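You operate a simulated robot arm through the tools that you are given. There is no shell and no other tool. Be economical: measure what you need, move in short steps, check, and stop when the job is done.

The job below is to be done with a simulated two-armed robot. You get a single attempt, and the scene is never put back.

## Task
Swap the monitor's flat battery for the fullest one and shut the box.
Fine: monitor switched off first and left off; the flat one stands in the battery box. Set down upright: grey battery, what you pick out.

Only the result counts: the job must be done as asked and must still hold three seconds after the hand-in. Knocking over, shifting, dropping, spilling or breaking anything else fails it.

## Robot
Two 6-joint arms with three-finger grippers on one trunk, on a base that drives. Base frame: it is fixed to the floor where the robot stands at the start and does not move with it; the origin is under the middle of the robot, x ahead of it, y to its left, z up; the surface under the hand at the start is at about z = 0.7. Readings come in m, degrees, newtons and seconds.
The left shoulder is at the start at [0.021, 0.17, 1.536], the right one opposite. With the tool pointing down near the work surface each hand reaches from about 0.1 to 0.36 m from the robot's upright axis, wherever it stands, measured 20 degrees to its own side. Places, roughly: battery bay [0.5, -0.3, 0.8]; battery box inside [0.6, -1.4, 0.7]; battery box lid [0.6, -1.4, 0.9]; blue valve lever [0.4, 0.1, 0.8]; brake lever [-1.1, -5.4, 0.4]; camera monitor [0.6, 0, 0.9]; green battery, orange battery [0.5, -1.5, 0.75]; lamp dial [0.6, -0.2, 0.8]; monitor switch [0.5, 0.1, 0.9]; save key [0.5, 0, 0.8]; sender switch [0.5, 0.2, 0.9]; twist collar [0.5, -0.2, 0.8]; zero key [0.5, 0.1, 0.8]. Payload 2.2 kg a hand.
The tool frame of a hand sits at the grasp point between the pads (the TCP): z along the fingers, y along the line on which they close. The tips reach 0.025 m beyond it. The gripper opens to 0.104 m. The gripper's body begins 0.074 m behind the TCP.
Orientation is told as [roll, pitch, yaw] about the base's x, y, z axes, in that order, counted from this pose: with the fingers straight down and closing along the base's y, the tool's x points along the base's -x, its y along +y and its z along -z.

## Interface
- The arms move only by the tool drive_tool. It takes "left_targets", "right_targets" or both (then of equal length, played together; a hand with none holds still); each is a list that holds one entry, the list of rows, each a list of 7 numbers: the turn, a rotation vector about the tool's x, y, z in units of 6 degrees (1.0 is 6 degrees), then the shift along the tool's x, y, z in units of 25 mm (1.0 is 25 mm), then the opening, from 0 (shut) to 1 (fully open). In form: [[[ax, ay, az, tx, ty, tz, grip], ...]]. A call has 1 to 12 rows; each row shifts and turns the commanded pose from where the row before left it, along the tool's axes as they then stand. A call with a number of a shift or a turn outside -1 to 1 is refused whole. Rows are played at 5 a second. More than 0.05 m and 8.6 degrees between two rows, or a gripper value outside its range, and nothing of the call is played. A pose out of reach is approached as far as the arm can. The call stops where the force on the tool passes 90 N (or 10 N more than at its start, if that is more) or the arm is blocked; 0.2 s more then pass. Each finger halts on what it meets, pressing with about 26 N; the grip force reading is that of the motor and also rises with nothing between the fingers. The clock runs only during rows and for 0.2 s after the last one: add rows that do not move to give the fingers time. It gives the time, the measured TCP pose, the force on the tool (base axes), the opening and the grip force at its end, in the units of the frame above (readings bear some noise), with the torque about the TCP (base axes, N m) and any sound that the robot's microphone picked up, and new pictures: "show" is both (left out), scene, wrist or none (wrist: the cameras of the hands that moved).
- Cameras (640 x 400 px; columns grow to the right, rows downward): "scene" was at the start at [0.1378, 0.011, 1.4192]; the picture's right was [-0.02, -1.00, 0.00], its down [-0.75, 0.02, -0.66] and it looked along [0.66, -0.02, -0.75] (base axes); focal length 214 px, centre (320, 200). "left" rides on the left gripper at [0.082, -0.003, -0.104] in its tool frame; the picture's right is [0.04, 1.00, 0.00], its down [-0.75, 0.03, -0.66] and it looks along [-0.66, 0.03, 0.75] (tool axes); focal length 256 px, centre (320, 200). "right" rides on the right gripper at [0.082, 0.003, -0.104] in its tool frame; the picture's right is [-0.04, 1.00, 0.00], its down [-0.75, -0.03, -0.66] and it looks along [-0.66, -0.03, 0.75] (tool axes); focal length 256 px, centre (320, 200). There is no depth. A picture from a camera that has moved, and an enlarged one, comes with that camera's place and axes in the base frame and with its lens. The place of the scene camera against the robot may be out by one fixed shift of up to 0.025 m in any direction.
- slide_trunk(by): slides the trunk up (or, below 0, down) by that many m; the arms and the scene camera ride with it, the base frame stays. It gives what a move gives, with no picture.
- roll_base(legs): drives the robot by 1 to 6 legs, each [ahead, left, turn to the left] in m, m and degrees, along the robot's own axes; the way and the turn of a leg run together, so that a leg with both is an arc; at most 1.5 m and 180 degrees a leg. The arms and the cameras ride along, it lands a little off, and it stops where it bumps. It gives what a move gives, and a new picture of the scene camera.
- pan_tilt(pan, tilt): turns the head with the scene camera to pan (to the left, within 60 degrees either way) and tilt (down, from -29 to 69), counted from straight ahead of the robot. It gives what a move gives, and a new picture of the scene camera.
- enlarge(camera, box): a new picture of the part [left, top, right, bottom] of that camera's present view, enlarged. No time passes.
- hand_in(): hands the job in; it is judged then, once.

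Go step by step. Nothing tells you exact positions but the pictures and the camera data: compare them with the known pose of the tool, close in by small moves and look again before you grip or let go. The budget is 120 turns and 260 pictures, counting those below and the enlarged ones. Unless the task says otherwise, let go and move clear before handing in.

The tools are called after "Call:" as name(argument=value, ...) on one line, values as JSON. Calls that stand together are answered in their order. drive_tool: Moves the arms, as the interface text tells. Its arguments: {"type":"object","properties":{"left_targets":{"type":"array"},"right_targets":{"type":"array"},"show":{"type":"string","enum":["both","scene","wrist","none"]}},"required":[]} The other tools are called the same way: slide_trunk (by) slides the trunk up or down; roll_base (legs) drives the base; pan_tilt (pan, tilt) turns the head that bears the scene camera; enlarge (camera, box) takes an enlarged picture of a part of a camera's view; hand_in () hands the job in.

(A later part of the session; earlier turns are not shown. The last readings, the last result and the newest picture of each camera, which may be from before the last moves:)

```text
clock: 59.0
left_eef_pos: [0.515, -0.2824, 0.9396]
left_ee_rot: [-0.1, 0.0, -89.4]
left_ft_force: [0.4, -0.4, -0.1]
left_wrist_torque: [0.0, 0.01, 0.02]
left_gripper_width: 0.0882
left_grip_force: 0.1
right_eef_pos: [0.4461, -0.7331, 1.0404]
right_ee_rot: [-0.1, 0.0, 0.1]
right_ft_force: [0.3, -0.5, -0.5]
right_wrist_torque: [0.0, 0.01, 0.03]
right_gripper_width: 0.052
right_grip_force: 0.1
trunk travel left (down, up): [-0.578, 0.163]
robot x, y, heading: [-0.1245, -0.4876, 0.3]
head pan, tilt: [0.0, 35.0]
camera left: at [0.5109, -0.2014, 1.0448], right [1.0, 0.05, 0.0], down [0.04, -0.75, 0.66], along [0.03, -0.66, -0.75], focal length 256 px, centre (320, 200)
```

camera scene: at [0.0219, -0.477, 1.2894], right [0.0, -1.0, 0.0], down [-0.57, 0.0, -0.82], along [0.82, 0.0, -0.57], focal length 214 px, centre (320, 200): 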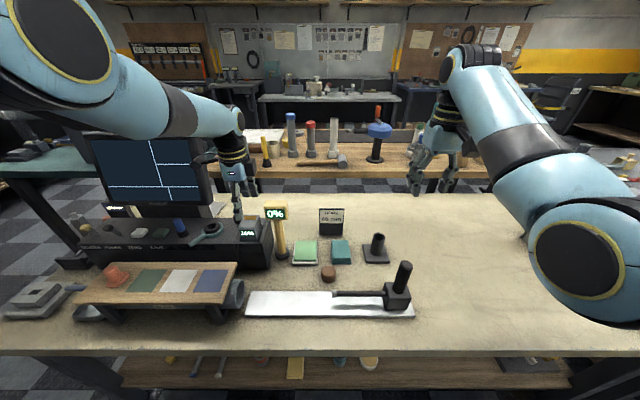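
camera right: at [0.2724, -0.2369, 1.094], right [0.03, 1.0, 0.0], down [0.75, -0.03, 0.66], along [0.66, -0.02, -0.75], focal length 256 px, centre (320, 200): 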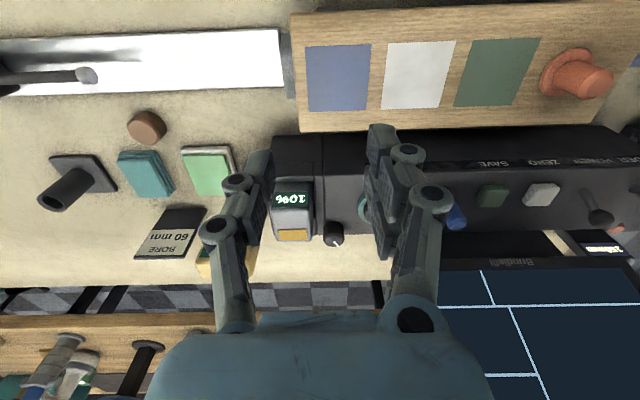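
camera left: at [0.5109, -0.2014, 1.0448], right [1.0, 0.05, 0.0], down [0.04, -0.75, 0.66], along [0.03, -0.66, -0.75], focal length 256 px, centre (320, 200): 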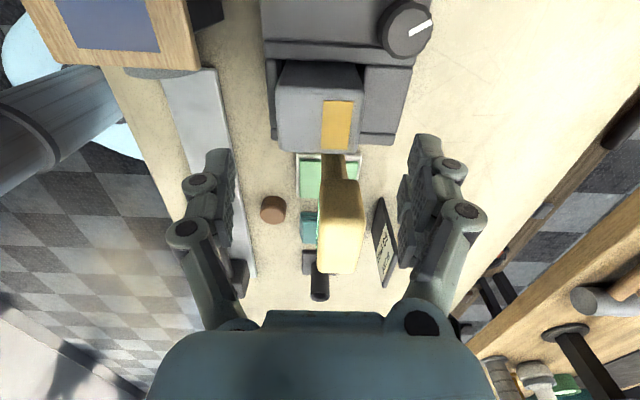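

Centred at [0.514, −0.282] with the battery centre at [0.513, −0.284]. I lower the trunk in two steps.

Call:
slide_trunk(by=-0.045)

Call:
enlarge(camera="left", box=[160, 20, 480, 240])

Call:
enlarge(camera="scene", box=[180, 130, 320, 240])

```text
clock: 59.9
left_eef_pos: [0.5155, -0.2819, 0.894]
left_ee_rot: [-0.2, 0.0, -89.5]
left_ft_force: [0.4, 0.0, 1.3]
left_wrist_torque: [0.0, 0.0, 0.02]
left_gripper_width: 0.0885
left_grip_force: 0.1
right_eef_pos: [0.4455, -0.7315, 0.9953]
right_ee_rot: [-0.1, -0.1, 0.1]
right_ft_force: [-0.5, 0.5, 0.5]
right_wrist_torque: [-0.02, 0.02, -0.05]
right_gripper_width: 0.0518
right_grip_force: 0.0
trunk travel left (down, up): [-0.533, 0.208]
robot x, y, heading: [-0.1254, -0.4889, -0.2]
head pan, tilt: [0.0, 35.0]
```

```text
1.82 times, centred on (320, 130) of left
camera zoom: at [0.5117, -0.2012, 1.0002], right [1.0, 0.05, 0.0], down [0.04, -0.75, 0.66], along [0.03, -0.66, -0.75], focal length 465 px, centre (320, 327)
```

zoom: 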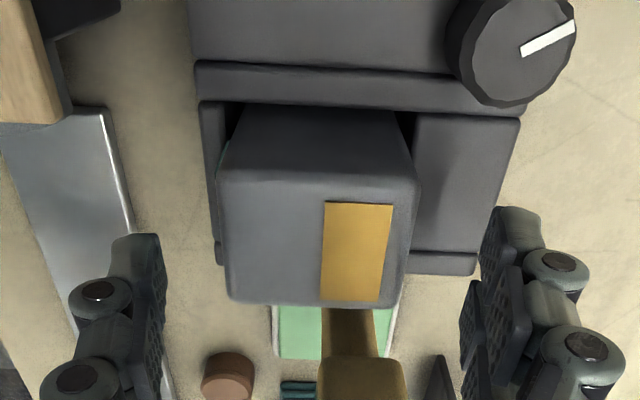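

```text
3.64 times, centred on (250, 185) of scene
camera zoom: at [0.0245, -0.4773, 1.2437], right [0.0, -1.0, 0.0], down [-0.57, 0.0, -0.82], along [0.82, 0.0, -0.57], focal length 780 px, centre (574, 254)
```

zoom: 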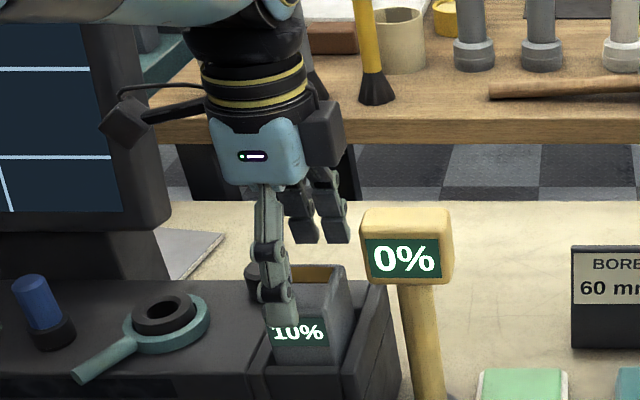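

The fingers straddle it evenly. I lower the last 3 cm and close.

Call:
slide_trunk(by=-0.032)

Call:
drive_tool(left_targets=[[[0, 0, 0, 0, 0, 0, 0.7], [0, 0, 0, 0, 0, 0, 0.5], [0, 0, 0, 0, 0, 0, 0.4], [0, 0, 0, 0, 0, 0, 0.4], [0, 0, 0, 0, 0, 0, 0.4]]])

```text
clock: 60.6
left_eef_pos: [0.5166, -0.2829, 0.8616]
left_ee_rot: [-0.3, 0.0, -89.5]
left_ft_force: [-0.1, 0.7, -0.1]
left_wrist_torque: [0.0, -0.02, -0.03]
left_gripper_width: 0.0885
left_grip_force: 0.0
right_eef_pos: [0.4465, -0.7325, 0.9625]
right_ee_rot: [0.0, -0.3, 0.1]
right_ft_force: [0.0, -0.4, 0.3]
right_wrist_torque: [-0.01, -0.06, 0.01]
right_gripper_width: 0.0521
right_grip_force: 0.1
trunk travel left (down, up): [-0.501, 0.24]
robot x, y, heading: [-0.1218, -0.4908, 0.3]
head pan, tilt: [0.0, 35.0]
```

```text
clock: 61.9
left_eef_pos: [0.5158, -0.2828, 0.861]
left_ee_rot: [-0.3, 0.0, -89.5]
left_ft_force: [-0.4, 0.0, 1.2]
left_wrist_torque: [-0.01, 0.22, 0.02]
left_gripper_width: 0.062
left_grip_force: 26.0
right_eef_pos: [0.447, -0.7333, 0.9631]
right_ee_rot: [0.0, -0.1, 0.1]
right_ft_force: [0.5, -0.4, -0.3]
right_wrist_torque: [0.0, -0.01, -0.03]
right_gripper_width: 0.0516
right_grip_force: 0.1
trunk travel left (down, up): [-0.501, 0.24]
robot x, y, heading: [-0.1224, -0.4846, -0.0]
head pan, tilt: [0.0, 35.0]
camera scene: at [0.025, -0.4773, 1.2112], right [0.0, -1.0, 0.0], down [-0.57, 0.0, -0.82], along [0.82, 0.0, -0.57], focal length 214 px, centre (320, 200)
camera left: at [0.5129, -0.2014, 0.9674], right [1.0, 0.05, -0.01], down [0.04, -0.75, 0.66], along [0.03, -0.66, -0.75], focal length 256 px, centre (320, 200)
```

scene: 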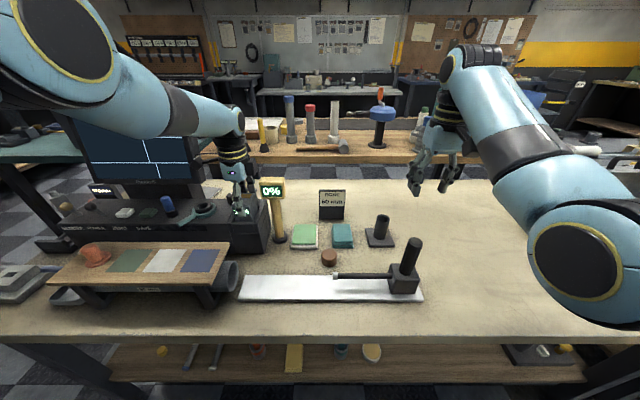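
left: 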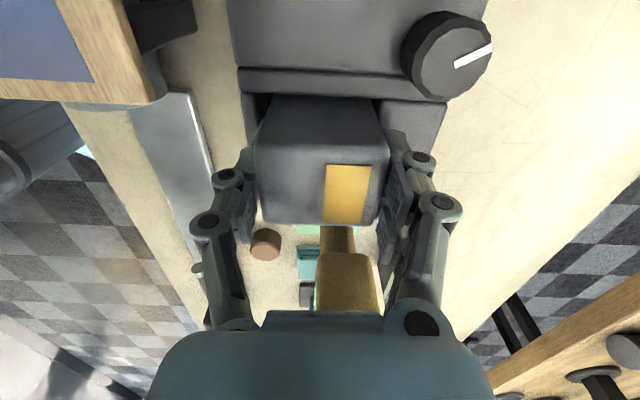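

The battery is held (0.062 m wide). I lift with the trunk a little and check.

Call:
slide_trunk(by=0.06)

Call:
enlarge(camera="scene", box=[180, 130, 320, 240])

```text
clock: 62.9
left_eef_pos: [0.516, -0.2826, 0.9212]
left_ee_rot: [-0.4, 0.0, -89.4]
left_ft_force: [-0.6, -0.8, -3.5]
left_wrist_torque: [-0.02, 0.02, 0.0]
left_gripper_width: 0.0618
left_grip_force: 26.7
right_eef_pos: [0.4472, -0.7322, 1.0223]
right_ee_rot: [0.0, -0.1, 0.2]
right_ft_force: [0.1, -0.1, 0.2]
right_wrist_torque: [0.0, -0.04, 0.01]
right_gripper_width: 0.052
right_grip_force: 0.0
trunk travel left (down, up): [-0.561, 0.18]
robot x, y, heading: [-0.1233, -0.4911, 0.4]
head pan, tilt: [0.0, 35.0]
```

```text
3.64 times, centred on (250, 185) of scene
camera zoom: at [0.0249, -0.4771, 1.2717], right [0.0, -1.0, 0.0], down [-0.57, 0.0, -0.82], along [0.82, 0.0, -0.57], focal length 780 px, centre (574, 254)
```

zoom: 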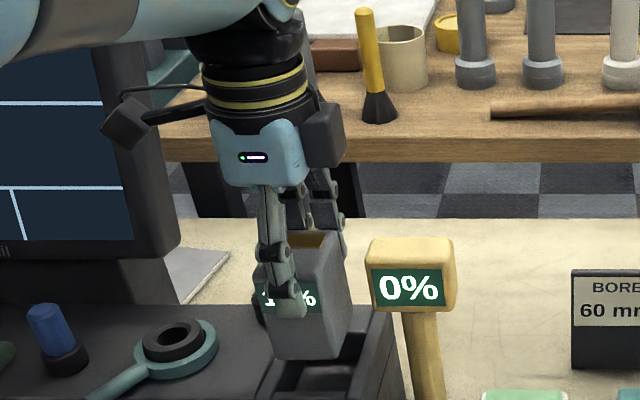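

It comes out freely. I raise it well clear, back off, and drive right toward the box.

Call:
slide_trunk(by=0.16)

Call:
roll_base(legs=[[-0.2, 0, 0], [0, -1.08, 0]])

Call:
drive_tool(left_targets=[[[0, 0, 0, 0, 0, 0, 0.4]]], show="wrist")

Call:
enlarge(camera="scene", box=[180, 150, 340, 270])

```text
clock: 64.7
left_eef_pos: [0.5147, -0.2829, 1.0808]
left_ee_rot: [-0.2, 0.0, -89.4]
left_ft_force: [0.9, -0.1, -4.4]
left_wrist_torque: [0.02, 0.0, -0.01]
left_gripper_width: 0.062
left_grip_force: 26.1
right_eef_pos: [0.4467, -0.7323, 1.1818]
right_ee_rot: [-0.1, -0.1, 0.1]
right_ft_force: [0.4, 0.3, -0.4]
right_wrist_torque: [0.01, -0.01, -0.02]
right_gripper_width: 0.0518
right_grip_force: 0.0
trunk travel left (down, up): [-0.721, 0.02]
robot x, y, heading: [-0.1304, -0.489, 0.2]
head pan, tilt: [0.0, 35.0]
```

```text
clock: 71.4
left_eef_pos: [0.3067, -1.3769, 1.0824]
left_ee_rot: [-0.2, 0.0, -90.7]
left_ft_force: [-0.3, -0.3, -3.6]
left_wrist_torque: [-0.02, -0.03, 0.01]
left_gripper_width: 0.0621
left_grip_force: 26.3
right_eef_pos: [0.2309, -1.8259, 1.1813]
right_ee_rot: [0.0, -0.1, -1.1]
right_ft_force: [-1.1, -0.3, 0.9]
right_wrist_torque: [0.01, -0.06, 0.02]
right_gripper_width: 0.0521
right_grip_force: 0.0
trunk travel left (down, up): [-0.721, 0.02]
robot x, y, heading: [-0.3364, -1.5719, -1.0]
head pan, tilt: [0.0, 35.0]
camera scene: at [-0.1876, -1.5628, 1.4324], right [-0.02, -1.0, 0.0], down [-0.57, 0.01, -0.82], along [0.82, -0.02, -0.57], focal length 214 px, centre (320, 200)
```

scene: 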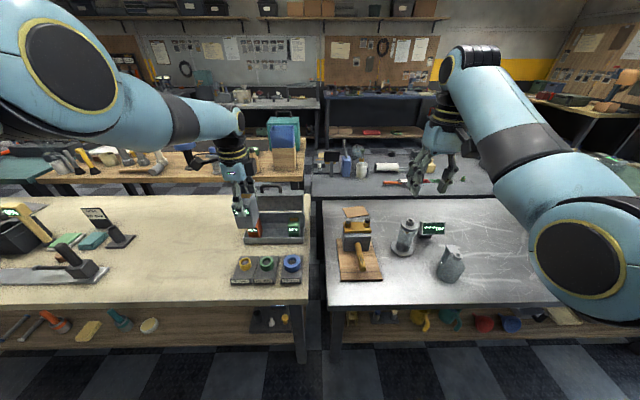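

```text
clock: 71.8
left_eef_pos: [0.3077, -1.3762, 1.0823]
left_ee_rot: [-0.3, 0.0, -90.7]
left_ft_force: [-0.7, -0.3, -3.7]
left_wrist_torque: [-0.02, -0.02, 0.01]
left_gripper_width: 0.0621
left_grip_force: 26.2
right_eef_pos: [0.2306, -1.8266, 1.1823]
right_ee_rot: [0.0, -0.1, -1.1]
right_ft_force: [0.6, -0.9, 0.7]
right_wrist_torque: [-0.01, 0.0, 0.0]
right_gripper_width: 0.0516
right_grip_force: 0.0
trunk travel left (down, up): [-0.721, 0.02]
robot x, y, heading: [-0.3385, -1.5678, -1.2]
head pan, tilt: [0.0, 35.0]
camera left: at [0.3049, -1.2961, 1.1878], right [1.0, 0.03, 0.0], down [0.02, -0.75, 0.66], along [0.02, -0.66, -0.75], focal length 256 px, centre (320, 200)
```

left: 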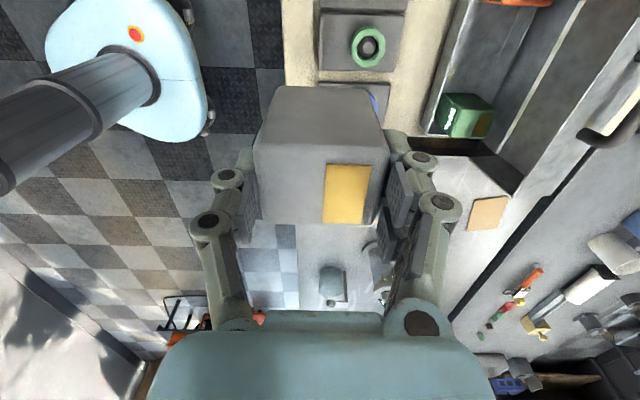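

```text
3.33 times, centred on (260, 210) of scene
camera zoom: at [-0.1876, -1.5624, 1.4324], right [-0.02, -1.0, 0.0], down [-0.57, 0.01, -0.82], along [0.82, -0.02, -0.57], focal length 715 px, centre (520, 167)
```

zoom: 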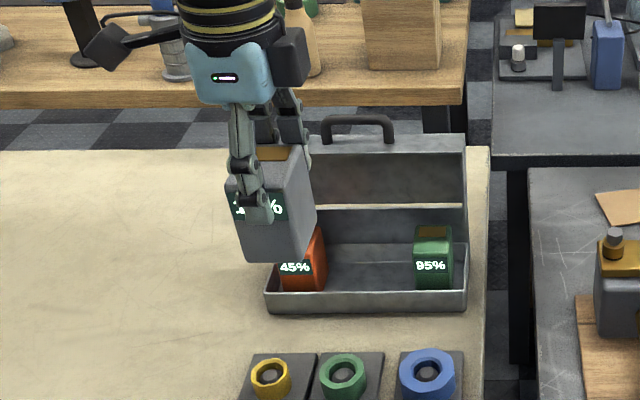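

Using scene and wrist rays I place green's front face at x≈0.528, centre y≈−1.469, top z≈0.80, and orange at y≈−1.29, so the free middle is y≈−1.38. I drive ahead 0.245 m with the battery still high and look.

Call:
roll_base(legs=[[0.245, 0, 0]])

Call:
drive_tool(left_targets=[[[0, 0, 0, 0, 0, 0, 0.4]]], show="wrist")

Call:
enlarge(camera="scene", box=[170, 130, 330, 270])

```text
clock: 73.6
left_eef_pos: [0.5523, -1.381, 1.0821]
left_ee_rot: [-0.3, 0.0, -90.6]
left_ft_force: [0.5, -0.6, -3.4]
left_wrist_torque: [-0.05, 0.01, -0.01]
left_gripper_width: 0.0617
left_grip_force: 25.8
right_eef_pos: [0.4756, -1.83, 1.1826]
right_ee_rot: [0.0, -0.1, -1.0]
right_ft_force: [-0.5, 0.3, -0.5]
right_wrist_torque: [-0.01, 0.01, 0.02]
right_gripper_width: 0.0522
right_grip_force: 0.0
trunk travel left (down, up): [-0.721, 0.02]
robot x, y, heading: [-0.0931, -1.5804, -1.0]
head pan, tilt: [0.0, 35.0]
camera scene: at [0.0572, -1.5671, 1.4324], right [-0.02, -1.0, 0.0], down [-0.57, 0.01, -0.82], along [0.82, -0.01, -0.57], focal length 214 px, centre (320, 200)
```

scene: 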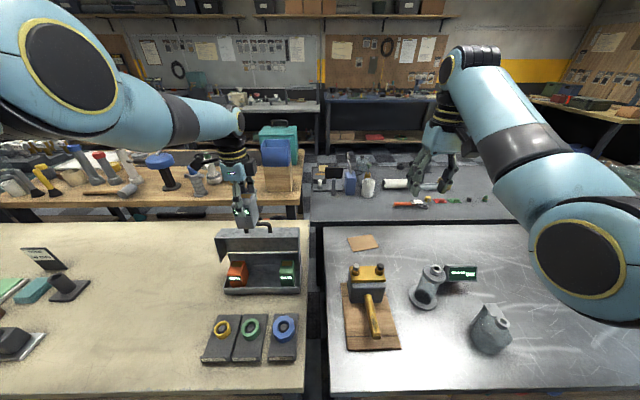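

```text
clock: 74.0
left_eef_pos: [0.5506, -1.3805, 1.0823]
left_ee_rot: [-0.2, 0.1, -90.6]
left_ft_force: [-0.7, -0.3, -2.3]
left_wrist_torque: [-0.02, 0.0, -0.02]
left_gripper_width: 0.0622
left_grip_force: 26.3
right_eef_pos: [0.4745, -1.8302, 1.1825]
right_ee_rot: [0.0, -0.1, -1.0]
right_ft_force: [0.4, -0.6, -0.1]
right_wrist_torque: [0.03, -0.02, 0.02]
right_gripper_width: 0.0519
right_grip_force: 0.1
trunk travel left (down, up): [-0.721, 0.02]
robot x, y, heading: [-0.092, -1.5752, -0.9]
head pan, tilt: [0.0, 35.0]
camera left: at [0.5481, -1.3, 1.1882], right [1.0, 0.03, 0.0], down [0.03, -0.75, 0.66], along [0.02, -0.66, -0.75], focal length 256 px, centre (320, 200)
```

left: 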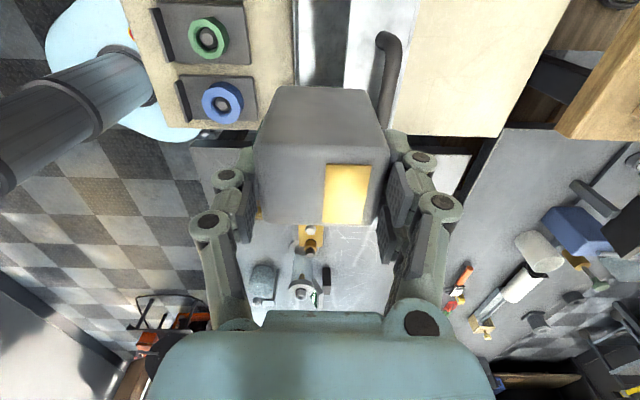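

```text
2.86 times, centred on (250, 200) of scene
camera zoom: at [0.0559, -1.567, 1.4326], right [-0.02, -1.0, 0.0], down [-0.57, 0.01, -0.82], along [0.82, -0.01, -0.57], focal length 613 px, centre (520, 200)
```

zoom: 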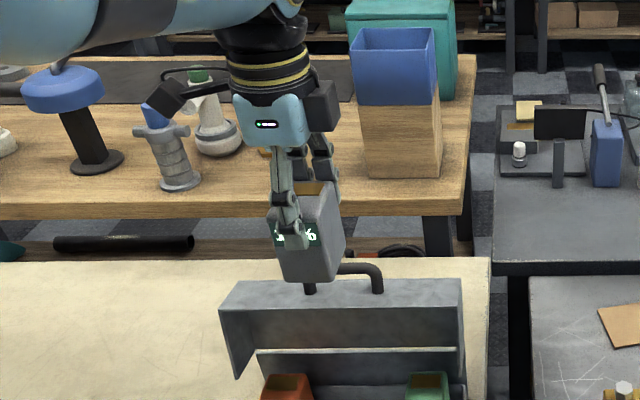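

The open lid's rim overhangs (x≥0.57, z≈0.92), so a vertical hand gripping front-to-back can't get in. I'll set the grey battery down upright on the free table left of the box and regrip it from the sides with a forward-tilted hand.

Call:
roll_base(legs=[[-0.15, 0, 0], [0, 0.3, 1]])

Call:
slide_trunk(by=-0.25)

Call:
pan_tilt(pan=15, tilt=40)

```text
clock: 77.1
left_eef_pos: [0.3943, -1.0611, 1.0826]
left_ee_rot: [-0.2, -0.1, -89.1]
left_ft_force: [-0.3, 0.0, -2.9]
left_wrist_torque: [-0.02, 0.02, 0.0]
left_gripper_width: 0.0621
left_grip_force: 25.5
right_eef_pos: [0.331, -1.5105, 1.183]
right_ee_rot: [0.0, -0.1, 0.4]
right_ft_force: [0.5, -0.6, 0.9]
right_wrist_torque: [-0.01, -0.01, 0.01]
right_gripper_width: 0.0522
right_grip_force: 0.0
trunk travel left (down, up): [-0.721, 0.02]
robot x, y, heading: [-0.2423, -1.2741, 0.4]
head pan, tilt: [0.0, 35.0]
camera scene: at [-0.0944, -1.2588, 1.4324], right [0.01, -1.0, 0.0], down [-0.57, 0.0, -0.82], along [0.82, 0.01, -0.57], focal length 214 px, centre (320, 200)
```

scene: 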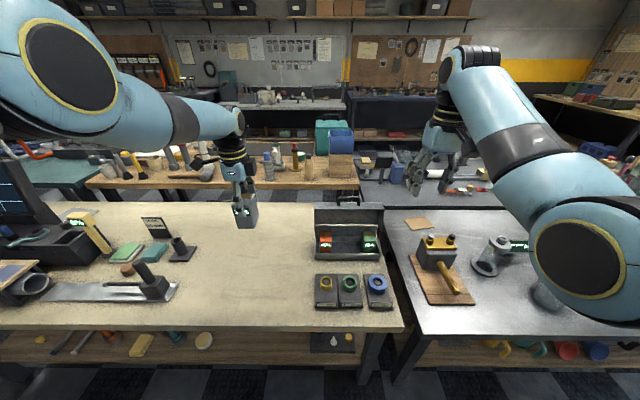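

```text
clock: 79.7
left_eef_pos: [0.3943, -1.0619, 0.823]
left_ee_rot: [-1.1, -0.1, -89.1]
left_ft_force: [-0.6, -0.9, -4.1]
left_wrist_torque: [0.0, 0.02, -0.01]
left_gripper_width: 0.062
left_grip_force: 26.7
right_eef_pos: [0.3314, -1.5122, 0.9309]
right_ee_rot: [0.0, -0.3, 0.3]
right_ft_force: [-0.1, -0.1, -0.7]
right_wrist_torque: [0.01, 0.02, 0.02]
right_gripper_width: 0.0521
right_grip_force: 0.0
trunk travel left (down, up): [-0.471, 0.27]
robot x, y, heading: [-0.2432, -1.2724, 0.3]
head pan, tilt: [0.0, 35.0]
```

```text
clock: 80.4
left_eef_pos: [0.3933, -1.0618, 0.8242]
left_ee_rot: [-1.1, 0.0, -89.2]
left_ft_force: [0.9, 0.8, -3.6]
left_wrist_torque: [-0.02, 0.0, -0.01]
left_gripper_width: 0.0621
left_grip_force: 25.9
right_eef_pos: [0.3308, -1.5117, 0.931]
right_ee_rot: [0.0, -0.2, 0.3]
right_ft_force: [-0.8, -0.2, 0.7]
right_wrist_torque: [-0.01, 0.03, -0.02]
right_gripper_width: 0.0519
right_grip_force: 0.0
trunk travel left (down, up): [-0.471, 0.27]
robot x, y, heading: [-0.2436, -1.2742, 0.1]
head pan, tilt: [15.0, 40.0]
camera scene: at [-0.0983, -1.2372, 1.173], right [0.27, -0.96, 0.0], down [-0.62, -0.17, -0.77], along [0.74, 0.2, -0.64], focal length 214 px, centre (320, 200)
```

scene: 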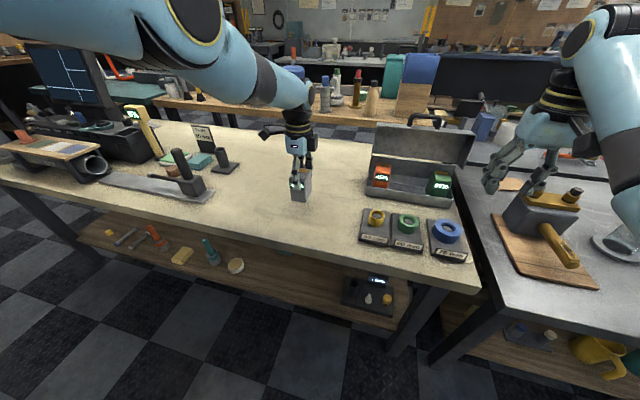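

Call:
enlarge(camera="scene", box=[250, 120, 350, 220])

Call:
enlarge(camera="scene", box=[350, 110, 490, 210])

```text
4.00 times, centred on (300, 170) of scene
camera zoom: at [-0.0983, -1.2372, 1.173], right [0.27, -0.96, 0.0], down [-0.62, -0.17, -0.77], along [0.74, 0.2, -0.64], focal length 858 px, centre (400, 320)
```

zoom: 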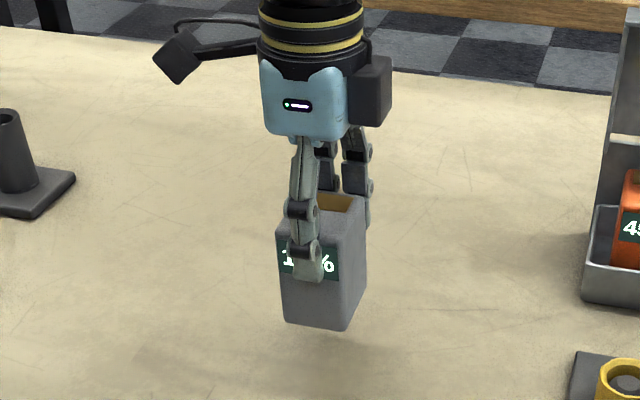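

```text
4.00 times, centred on (420, 160) of scene
camera zoom: at [-0.0983, -1.2372, 1.173], right [0.27, -0.96, 0.0], down [-0.62, -0.17, -0.77], along [0.74, 0.2, -0.64], focal length 858 px, centre (-80, 360)
```

zoom: 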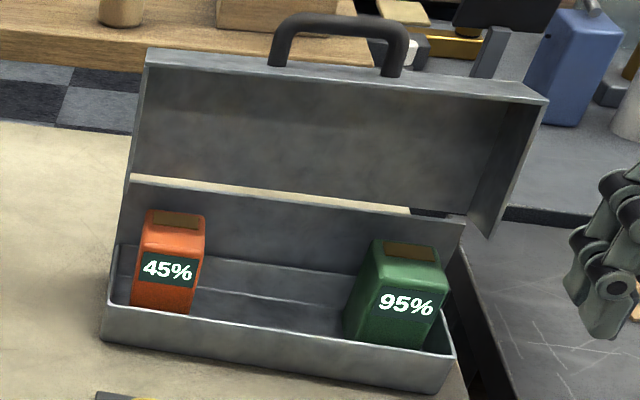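

Battery bottom is about 4–5 cm above the table. I lower in steps, watching the force.

Call:
slide_trunk(by=-0.03)

Call:
slide_trunk(by=-0.008)

Call:
enlarge(camera="scene", box=[250, 90, 350, 190])

```text
clock: 81.2
left_eef_pos: [0.3946, -1.0622, 0.7926]
left_ee_rot: [-1.3, 0.0, -89.1]
left_ft_force: [-0.2, -0.3, -3.7]
left_wrist_torque: [-0.06, -0.03, -0.01]
left_gripper_width: 0.0621
left_grip_force: 26.1
right_eef_pos: [0.331, -1.5122, 0.9007]
right_ee_rot: [0.0, -0.3, 0.3]
right_ft_force: [0.6, 0.0, -0.5]
right_wrist_torque: [0.02, 0.02, 0.0]
right_gripper_width: 0.0522
right_grip_force: 0.0
trunk travel left (down, up): [-0.441, 0.3]
robot x, y, heading: [-0.2437, -1.274, 0.3]
head pan, tilt: [15.0, 40.0]
```

```text
clock: 81.8
left_eef_pos: [0.3941, -1.0617, 0.7834]
left_ee_rot: [-1.4, 0.0, -89.1]
left_ft_force: [0.2, 0.3, -3.6]
left_wrist_torque: [-0.01, -0.01, 0.0]
left_gripper_width: 0.062
left_grip_force: 25.9
right_eef_pos: [0.3323, -1.5128, 0.8918]
right_ee_rot: [0.1, -0.4, 0.4]
right_ft_force: [-0.4, 0.8, -0.1]
right_wrist_torque: [-0.03, -0.01, 0.02]
right_gripper_width: 0.0521
right_grip_force: 0.2
trunk travel left (down, up): [-0.433, 0.308]
robot x, y, heading: [-0.2436, -1.2743, 0.4]
head pan, tilt: [15.0, 40.0]
```

```text
4.00 times, centred on (300, 140) of scene
camera zoom: at [-0.0975, -1.2371, 1.1342], right [0.27, -0.96, 0.0], down [-0.62, -0.17, -0.77], along [0.74, 0.2, -0.64], focal length 858 px, centre (400, 440)
```

zoom: 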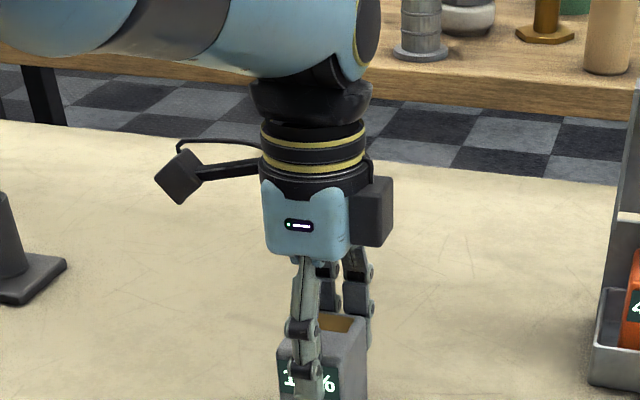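

Call:
drive_tool(right_targets=[[[0, 0, 0, 0, 1, -0.6, 0.5], [0, 0, 0, 0, 1, -0.6, 0.5], [0, 0, 0, 0, 0, 0, 0.5]]], show="scene")

Call:
slide_trunk(by=-0.005)

Call:
slide_trunk(by=-0.005)

```text
clock: 82.5
left_eef_pos: [0.3946, -1.0614, 0.7839]
left_ee_rot: [-1.4, 0.1, -89.0]
left_ft_force: [-0.8, -0.6, -3.7]
left_wrist_torque: [-0.01, 0.01, -0.01]
left_gripper_width: 0.0619
left_grip_force: 25.9
right_eef_pos: [0.3462, -1.462, 0.9099]
right_ee_rot: [0.0, -0.4, 0.4]
right_ft_force: [0.6, 0.7, 0.3]
right_wrist_torque: [0.01, -0.01, -0.01]
right_gripper_width: 0.0518
right_grip_force: 0.0
right hand out of reach, approached as far as the arm can: row 1, 2
trunk travel left (down, up): [-0.433, 0.308]
robot x, y, heading: [-0.2446, -1.2743, 0.4]
head pan, tilt: [15.0, 40.0]
camera scene: at [-0.0972, -1.2373, 1.1341], right [0.27, -0.96, 0.0], down [-0.62, -0.17, -0.77], along [0.74, 0.2, -0.64], focal length 214 px, centre (320, 200)
```

scene: 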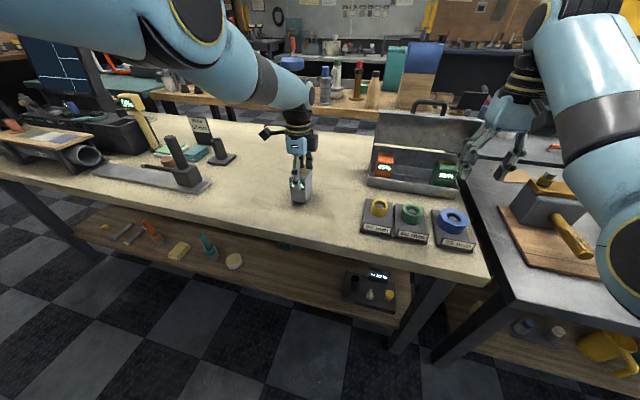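

```text
clock: 83.1
left_eef_pos: [0.3956, -1.0602, 0.7785]
left_ee_rot: [-1.5, 0.1, -89.1]
left_ft_force: [0.1, -0.8, -3.1]
left_wrist_torque: [0.0, 0.01, 0.03]
left_gripper_width: 0.0619
left_grip_force: 25.9
right_eef_pos: [0.3464, -1.4608, 0.9025]
right_ee_rot: [0.0, -0.4, 0.4]
right_ft_force: [-0.8, -0.2, -0.1]
right_wrist_torque: [-0.01, -0.02, -0.03]
right_gripper_width: 0.0516
right_grip_force: 0.0
trunk travel left (down, up): [-0.428, 0.313]
robot x, y, heading: [-0.2443, -1.2749, 0.6]
head pan, tilt: [15.0, 40.0]
```

```text
clock: 83.6
left_eef_pos: [0.3945, -1.0631, 0.7773]
left_ee_rot: [-1.2, 0.0, -89.1]
left_ft_force: [-4.7, 1.6, 14.4]
left_wrist_torque: [-0.12, -0.2, -0.02]
left_gripper_width: 0.0621
left_grip_force: 26.1
right_eef_pos: [0.3442, -1.4613, 0.899]
right_ee_rot: [0.1, -0.6, 0.4]
right_ft_force: [-0.2, -0.1, 0.0]
right_wrist_torque: [0.01, 0.02, -0.03]
right_gripper_width: 0.052
right_grip_force: 0.1
trunk travel left (down, up): [-0.423, 0.318]
robot x, y, heading: [-0.2454, -1.2723, 0.4]
head pan, tilt: [15.0, 40.0]
```

Contact (14 N) at z 0.777. I open the fingers slightly and lift off with the trunk.

Call:
drive_tool(left_targets=[[[0, 0, 0, 0, 0, 0, 0.65], [0, 0, 0, 0, 0, 0, 0.8], [0, 0, 0, 0, 0, 0, 0.8]]], show="none")

Call:
slide_trunk(by=0.14)

Call:
roll_base(legs=[[-0.12, 0, 0]])

Call:
drive_tool(left_targets=[[[0, 0, 0, 0, 0, 0, 0.8]]], show="wrist")

```text
clock: 84.4
left_eef_pos: [0.3953, -1.0616, 0.7731]
left_ee_rot: [-1.4, 0.1, -89.2]
left_ft_force: [-0.2, 0.5, 0.1]
left_wrist_torque: [-0.01, 0.0, 0.02]
left_gripper_width: 0.0832
left_grip_force: 0.1
right_eef_pos: [0.3456, -1.4618, 0.8986]
right_ee_rot: [0.0, -0.4, 0.4]
right_ft_force: [0.2, -0.7, -0.4]
right_wrist_torque: [0.01, 0.03, 0.02]
right_gripper_width: 0.0522
right_grip_force: 0.1
trunk travel left (down, up): [-0.423, 0.318]
robot x, y, heading: [-0.2411, -1.2723, 0.4]
head pan, tilt: [15.0, 40.0]
```

```text
clock: 86.1
left_eef_pos: [0.3982, -1.061, 0.9276]
left_ee_rot: [-0.1, 0.1, -89.2]
left_ft_force: [0.4, 0.9, -0.2]
left_wrist_torque: [0.0, -0.05, -0.02]
left_gripper_width: 0.0831
left_grip_force: 0.0
right_eef_pos: [0.3464, -1.4608, 1.0385]
right_ee_rot: [0.1, -0.5, 0.4]
right_ft_force: [-0.3, -0.2, -0.1]
right_wrist_torque: [0.0, 0.0, -0.02]
right_gripper_width: 0.0515
right_grip_force: 0.1
trunk travel left (down, up): [-0.563, 0.178]
robot x, y, heading: [-0.2441, -1.2767, 0.2]
head pan, tilt: [15.0, 40.0]
```

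```text
clock: 87.3
left_eef_pos: [0.2753, -1.0622, 0.9303]
left_ee_rot: [-0.1, 0.0, -89.1]
left_ft_force: [-0.2, 0.4, 0.4]
left_wrist_torque: [0.01, 0.01, -0.01]
left_gripper_width: 0.0833
left_grip_force: 0.0
right_eef_pos: [0.2218, -1.4613, 1.0392]
right_ee_rot: [0.0, -0.6, 0.4]
right_ft_force: [-0.6, -0.2, -0.4]
right_wrist_torque: [0.01, -0.04, -0.01]
right_gripper_width: 0.0519
right_grip_force: 0.0
trunk travel left (down, up): [-0.563, 0.178]
robot x, y, heading: [-0.3635, -1.2745, 0.3]
head pan, tilt: [15.0, 40.0]
camera scene: at [-0.2239, -1.2381, 1.2665], right [0.27, -0.96, 0.0], down [-0.62, -0.17, -0.77], along [0.74, 0.2, -0.64], focal length 214 px, centre (320, 200)
```

scene: 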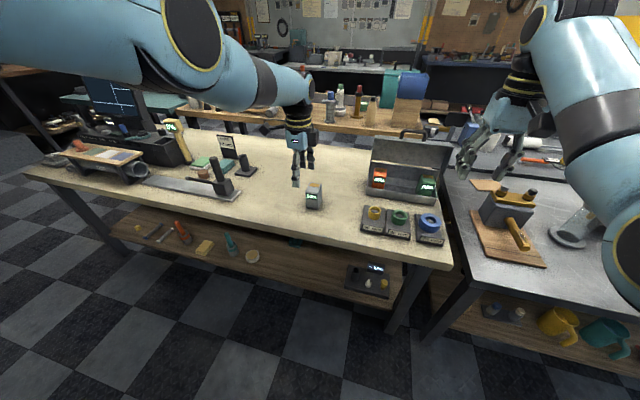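

```text
clock: 87.8
left_eef_pos: [0.2778, -1.0627, 0.9282]
left_ee_rot: [-0.1, -0.1, -89.2]
left_ft_force: [0.0, -0.2, -0.1]
left_wrist_torque: [0.01, -0.01, -0.01]
left_gripper_width: 0.0832
left_grip_force: 0.1
right_eef_pos: [0.2232, -1.4617, 1.0377]
right_ee_rot: [0.0, -0.5, 0.4]
right_ft_force: [0.0, 0.4, 0.1]
right_wrist_torque: [-0.04, -0.01, -0.04]
right_gripper_width: 0.0521
right_grip_force: 0.1
trunk travel left (down, up): [-0.563, 0.178]
robot x, y, heading: [-0.3651, -1.2752, 0.0]
head pan, tilt: [15.0, 40.0]
camera left: at [0.2721, -0.9811, 1.0341], right [1.0, 0.06, 0.0], down [0.04, -0.75, 0.66], along [0.04, -0.66, -0.75], focal length 256 px, centre (320, 200)
```

left: 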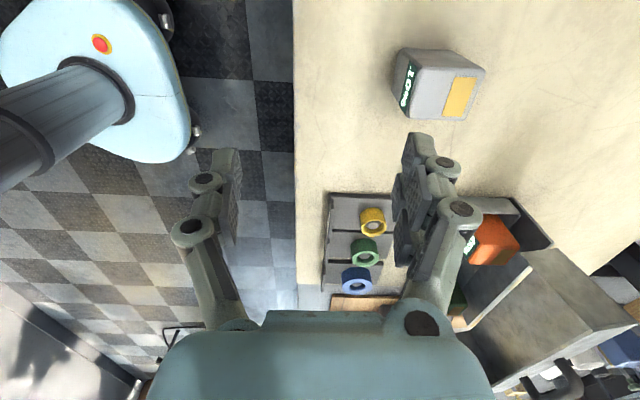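

The grey battery stands upright at about [0.395, −1.062]. Now I turn the left hand back to yaw 0 for a side grip.

Call:
drive_tool(left_targets=[[[0, 0, -1, 0, 0, 0, 0.7], [0, 0, -1, 0, 0, 0, 0.7], [0, 0, -1, 0, 0, 0, 0.7], [0, 0, -1, 0, 0, 0, 0.7], [0, 0, -1, 0, 0, 0, 0.7], [0, 0, -1, 0, 0, 0, 0.7], [0, 0, -1, 0, 0, 0, 0.7], [0, 0, -1, 0, 0, 0, 0.7]]], show="none")

Call:
drive_tool(left_targets=[[[0, 0, -1, 0, 0, 0, 0.7], [0, 0, -1, 0, 0, 0, 0.7], [0, 0, -1, 0, 0, 0, 0.7], [0, 0, -1, 0, 0, 0, 0.7], [0, 0, -1, 0, 0, 0, 0.7], [0, 0, -1, 0, 0, 0, 0.7], [0, 0, -1, 0, 0, 0, 0.7], [0, 0, 0, 0, 0, 0, 0.7]]], show="none")

```text
clock: 89.5
left_eef_pos: [0.2758, -1.0629, 0.9281]
left_ee_rot: [-0.1, 0.1, -40.9]
left_ft_force: [-0.1, 0.4, -0.7]
left_wrist_torque: [-0.05, 0.01, -0.01]
left_gripper_width: 0.0728
left_grip_force: 0.1
right_eef_pos: [0.2232, -1.4604, 1.0385]
right_ee_rot: [0.1, -0.5, 0.4]
right_ft_force: [-0.4, -0.8, -0.5]
right_wrist_torque: [0.04, 0.01, -0.03]
right_gripper_width: 0.0521
right_grip_force: 0.0
trunk travel left (down, up): [-0.563, 0.178]
robot x, y, heading: [-0.3666, -1.2732, 0.2]
head pan, tilt: [15.0, 40.0]
```

```text
clock: 91.3
left_eef_pos: [0.2756, -1.0626, 0.9281]
left_ee_rot: [0.0, 0.0, 1.0]
left_ft_force: [-0.4, -0.2, 0.1]
left_wrist_torque: [-0.01, 0.0, -0.02]
left_gripper_width: 0.0729
left_grip_force: 0.0
right_eef_pos: [0.223, -1.462, 1.0381]
right_ee_rot: [0.0, -0.5, 0.5]
right_ft_force: [0.2, 0.3, -0.7]
right_wrist_torque: [0.01, -0.02, 0.01]
right_gripper_width: 0.0521
right_grip_force: 0.1
trunk travel left (down, up): [-0.563, 0.178]
robot x, y, heading: [-0.3672, -1.2745, 0.4]
head pan, tilt: [15.0, 40.0]
```

Call:
drive_tool(left_targets=[[[0, -1, 0, 0, 0, 0, 0.7], [0, -1, 0, 0, 0, 0, 0.7], [0, -1, 0, 0, 0, 0, 0.7], [0, -1, 0, 0, 0, 0, 0.7], [0, -1, 0, 0, 0, 0, 0.7], [0, 0, 0, 0, 0, 0, 0.7]]], show="scene")

```text
clock: 92.8
left_eef_pos: [0.2772, -1.0619, 0.9292]
left_ee_rot: [0.0, -30.0, 0.9]
left_ft_force: [0.5, 0.6, 0.0]
left_wrist_torque: [0.01, 0.02, 0.0]
left_gripper_width: 0.0728
left_grip_force: 0.0
right_eef_pos: [0.2229, -1.4607, 1.0377]
right_ee_rot: [-0.1, -0.5, 0.3]
right_ft_force: [0.4, 0.7, -0.7]
right_wrist_torque: [0.0, -0.04, -0.01]
right_gripper_width: 0.0519
right_grip_force: 0.2
trunk travel left (down, up): [-0.563, 0.178]
robot x, y, heading: [-0.3631, -1.2713, 0.4]
head pan, tilt: [15.0, 40.0]
camera scene: at [-0.2225, -1.2381, 1.2663], right [0.27, -0.96, 0.0], down [-0.62, -0.17, -0.77], along [0.74, 0.2, -0.64], focal length 214 px, centre (320, 200)
```

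scene: 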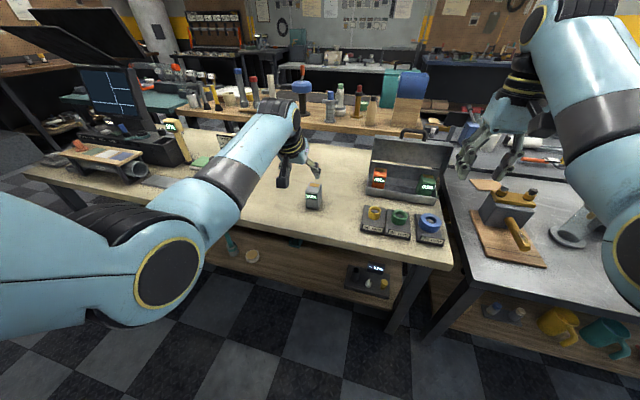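

The tilted pose works and the elbow is well bent now. I approach the grey battery along the tilted tool direction.

Call:
drive_tool(left_targets=[[[0, 0, 0, -0.25, 0, 0.83, 0.7], [0, 0, 0, -0.25, 0, 0.83, 0.7], [0, 0, 0, -0.25, 0, 0.83, 0.7], [0, 0, 0, -0.25, 0, 0.83, 0.7], [0, 0, 0, 0, 0, 0, 0.7]]], show="wrist")

Call:
enlarge(camera="scene", box=[240, 130, 380, 230])

```text
clock: 94.0
left_eef_pos: [0.3378, -1.0611, 0.8694]
left_ee_rot: [0.0, -30.0, 0.9]
left_ft_force: [0.4, 0.0, -1.1]
left_wrist_torque: [0.0, -0.02, 0.02]
left_gripper_width: 0.0727
left_grip_force: 0.0
right_eef_pos: [0.2224, -1.4615, 1.0384]
right_ee_rot: [0.0, -0.5, 0.3]
right_ft_force: [0.4, -0.2, 0.4]
right_wrist_torque: [0.01, 0.0, -0.01]
right_gripper_width: 0.0519
right_grip_force: 0.0
trunk travel left (down, up): [-0.563, 0.178]
robot x, y, heading: [-0.3637, -1.2744, 0.6]
head pan, tilt: [15.0, 40.0]
camera left: at [0.2151, -1.0663, 0.9206], right [-0.05, 1.0, -0.02], down [0.32, 0.04, 0.95], along [0.94, 0.04, -0.32], focal length 256 px, centre (320, 200)
```

left: 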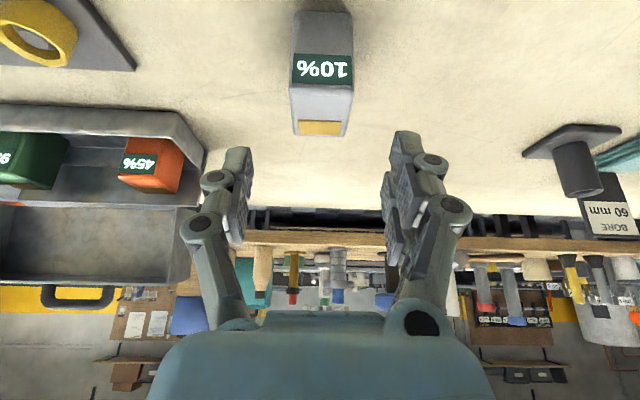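

```text
4.00 times, centred on (310, 180) of scene
camera zoom: at [-0.2234, -1.2379, 1.2664], right [0.27, -0.96, 0.0], down [-0.62, -0.17, -0.77], along [0.74, 0.2, -0.64], focal length 858 px, centre (360, 280)
```

zoom: 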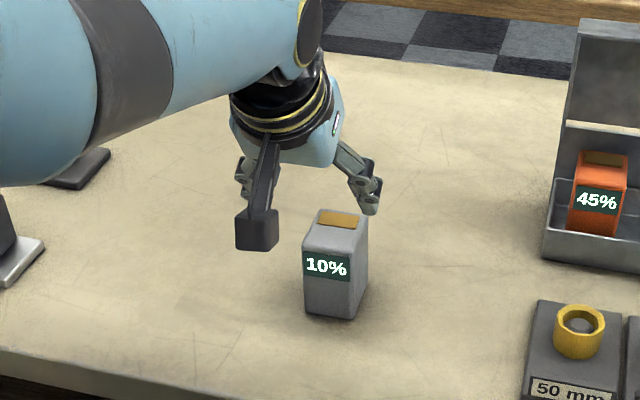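

Aligned. I advance along the tool axis to straddle the battery and grip.

Call:
drive_tool(left_targets=[[[0, 0, 0, 0, 0, 0.9, 0.7], [0, 0, 0, 0, 0, 0.9, 0.7], [0, 0, 0, 0, 0, 0.9, 0.7], [0, 0, 0, 0, 0, 0.9, 0.7], [0, 0, 0, 0, 0, 0.9, 0.7], [0, 0, 0, 0, 0, 0, 0.4], [0, 0, 0, 0, 0, 0, 0.3], [0, 0, 0, 0, 0, 0, 0.3], [0, 0, 0, 0, 0, 0, 0.3]]], show="wrist")

Call:
enlarge(camera="scene", box=[240, 130, 380, 230])

```text
clock: 96.0
left_eef_pos: [0.324, -1.0568, 0.8392]
left_ee_rot: [-0.1, -30.0, 0.9]
left_ft_force: [0.1, 0.2, 0.1]
left_wrist_torque: [-0.01, 0.01, 0.0]
left_gripper_width: 0.0311
left_grip_force: 0.1
left hand out of reach, approached as far as the arm can: row 1, 2, 3, 4, 5
right_eef_pos: [0.2226, -1.4618, 1.0393]
right_ee_rot: [0.0, -0.5, 0.4]
right_ft_force: [-0.6, 0.4, 0.4]
right_wrist_torque: [0.01, 0.03, 0.0]
right_gripper_width: 0.0523
right_grip_force: 0.0
trunk travel left (down, up): [-0.563, 0.178]
robot x, y, heading: [-0.3684, -1.2747, 0.5]
head pan, tilt: [15.0, 40.0]
camera left: at [0.2018, -1.0633, 0.8903], right [-0.05, 1.0, -0.02], down [0.33, 0.04, 0.94], along [0.94, 0.04, -0.33], focal length 256 px, centre (320, 200)
```

left: 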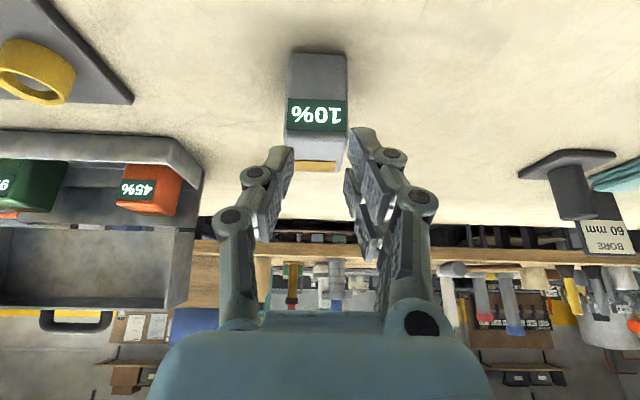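

```text
4.00 times, centred on (310, 180) of scene
camera zoom: at [-0.2227, -1.2381, 1.2664], right [0.27, -0.96, 0.0], down [-0.62, -0.17, -0.77], along [0.74, 0.2, -0.64], focal length 858 px, centre (360, 280)
```

zoom: 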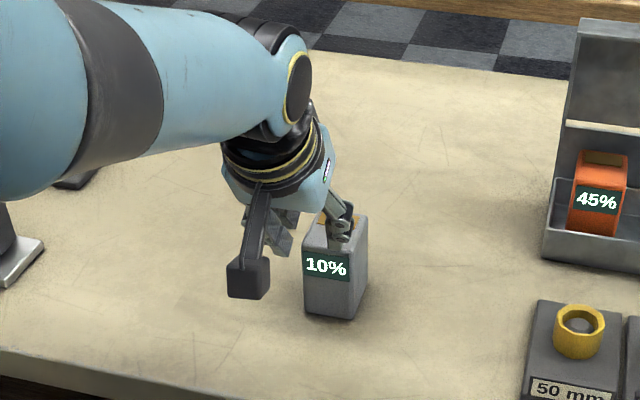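

The arm hit its outer reach before touching anything. I open, undo the advance, and then bring the base closer.

Call:
drive_tool(left_targets=[[[0, 0, 0, 0, 0, -0.9, 0.5], [0, 0, 0, 0, 0, -0.9, 0.7], [0, 0, 0, 0, 0, -0.9, 0.7], [0, 0, 0, 0, 0, -0.9, 0.7], [0, 0, 0, 0, 0, -0.9, 0.7], [0, 0, 0, 0, 0, 0, 0.7]]], show="none")

```text
clock: 97.3
left_eef_pos: [0.2681, -1.0603, 0.9349]
left_ee_rot: [0.0, -29.9, 0.9]
left_ft_force: [0.3, -0.4, -0.6]
left_wrist_torque: [0.0, -0.01, -0.04]
left_gripper_width: 0.0728
left_grip_force: 0.0
right_eef_pos: [0.223, -1.4606, 1.0384]
right_ee_rot: [0.0, -0.5, 0.4]
right_ft_force: [0.3, 0.8, 0.8]
right_wrist_torque: [0.0, 0.03, 0.08]
right_gripper_width: 0.0522
right_grip_force: 0.0
trunk travel left (down, up): [-0.563, 0.178]
robot x, y, heading: [-0.365, -1.274, 0.5]
head pan, tilt: [15.0, 40.0]
```

Commands reset properly, so I just need the robot closer and lower: drive 0.15 m ahead and lower the trunk 6 cm (fingers stay above the battery).

Call:
roll_base(legs=[[0.13, 0, -0.5]])

Call:
slide_trunk(by=-0.06)

Call:
drive_tool(left_targets=[[[0, 0, 0, 1, 0, 0, 0.7], [0, 0, 0, 1, 0, -0.2, 0.7], [0, 0, 0, 0, 0, 0, 0.7]]], show="both")

```text
clock: 98.6
left_eef_pos: [0.4015, -1.0631, 0.9346]
left_ee_rot: [0.0, -29.9, 0.5]
left_ft_force: [0.0, 0.7, -0.9]
left_wrist_torque: [0.01, 0.04, 0.01]
left_gripper_width: 0.0728
left_grip_force: 0.0
right_eef_pos: [0.3539, -1.4655, 1.0371]
right_ee_rot: [-0.1, -0.4, 0.0]
right_ft_force: [1.1, -0.2, -1.1]
right_wrist_torque: [0.0, 0.02, -0.03]
right_gripper_width: 0.0519
right_grip_force: 0.1
trunk travel left (down, up): [-0.563, 0.178]
robot x, y, heading: [-0.2303, -1.2748, -0.0]
head pan, tilt: [15.0, 40.0]
camera scene: at [-0.0898, -1.2386, 1.2662], right [0.26, -0.97, 0.0], down [-0.62, -0.17, -0.76], along [0.74, 0.2, -0.64], focal length 214 px, centre (320, 200)
```

scene: 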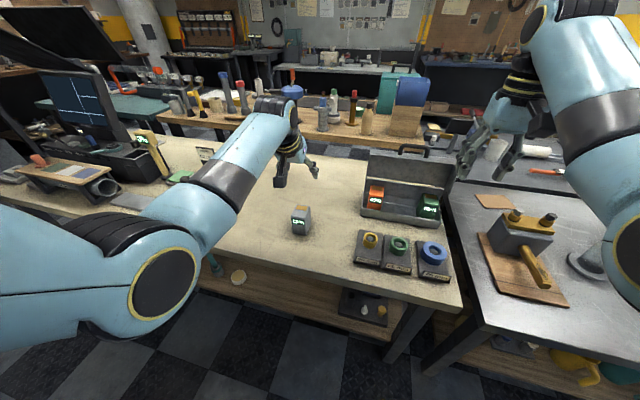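

```text
clock: 99.6
left_eef_pos: [0.4016, -1.0631, 0.874]
left_ee_rot: [-0.1, -30.0, 0.5]
left_ft_force: [0.3, -0.5, 0.5]
left_wrist_torque: [0.0, 0.01, -0.03]
left_gripper_width: 0.0728
left_grip_force: 0.0
right_eef_pos: [0.3523, -1.4651, 0.979]
right_ee_rot: [-0.1, -0.5, 0.1]
right_ft_force: [0.9, -0.3, 0.4]
right_wrist_torque: [-0.02, 0.0, 0.01]
right_gripper_width: 0.052
right_grip_force: 0.0
trunk travel left (down, up): [-0.503, 0.238]
robot x, y, heading: [-0.2347, -1.274, -0.0]
head pan, tilt: [15.0, 40.0]
```

```text
clock: 100.4
left_eef_pos: [0.3547, -1.0643, 0.8535]
left_ee_rot: [0.0, -29.9, 0.4]
left_ft_force: [-0.4, -0.7, 0.1]
left_wrist_torque: [-0.01, -0.01, 0.04]
left_gripper_width: 0.0728
left_grip_force: 0.1
right_eef_pos: [0.3532, -1.4652, 0.9779]
right_ee_rot: [0.0, -0.5, 0.1]
right_ft_force: [0.0, 0.6, -0.6]
right_wrist_torque: [-0.01, 0.0, 0.0]
right_gripper_width: 0.0518
right_grip_force: 0.1
trunk travel left (down, up): [-0.503, 0.238]
robot x, y, heading: [-0.2339, -1.2732, -0.1]
head pan, tilt: [15.0, 40.0]
camera scene: at [-0.0901, -1.2387, 1.2056], right [0.26, -0.97, 0.0], down [-0.62, -0.17, -0.77], along [0.74, 0.2, -0.64], focal length 214 px, centre (320, 200)
camera left: at [0.2317, -1.0684, 0.9046], right [-0.04, 1.0, -0.02], down [0.33, 0.03, 0.94], along [0.94, 0.03, -0.33], focal length 256 px, centre (320, 200)
```

scene: 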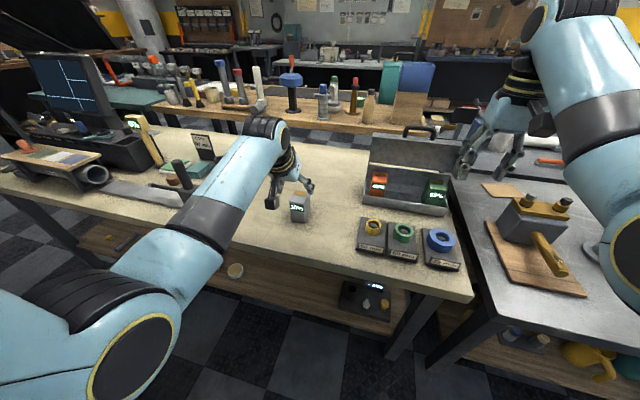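
left: 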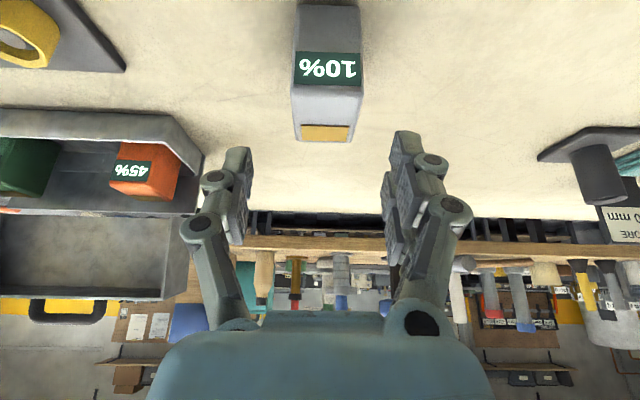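

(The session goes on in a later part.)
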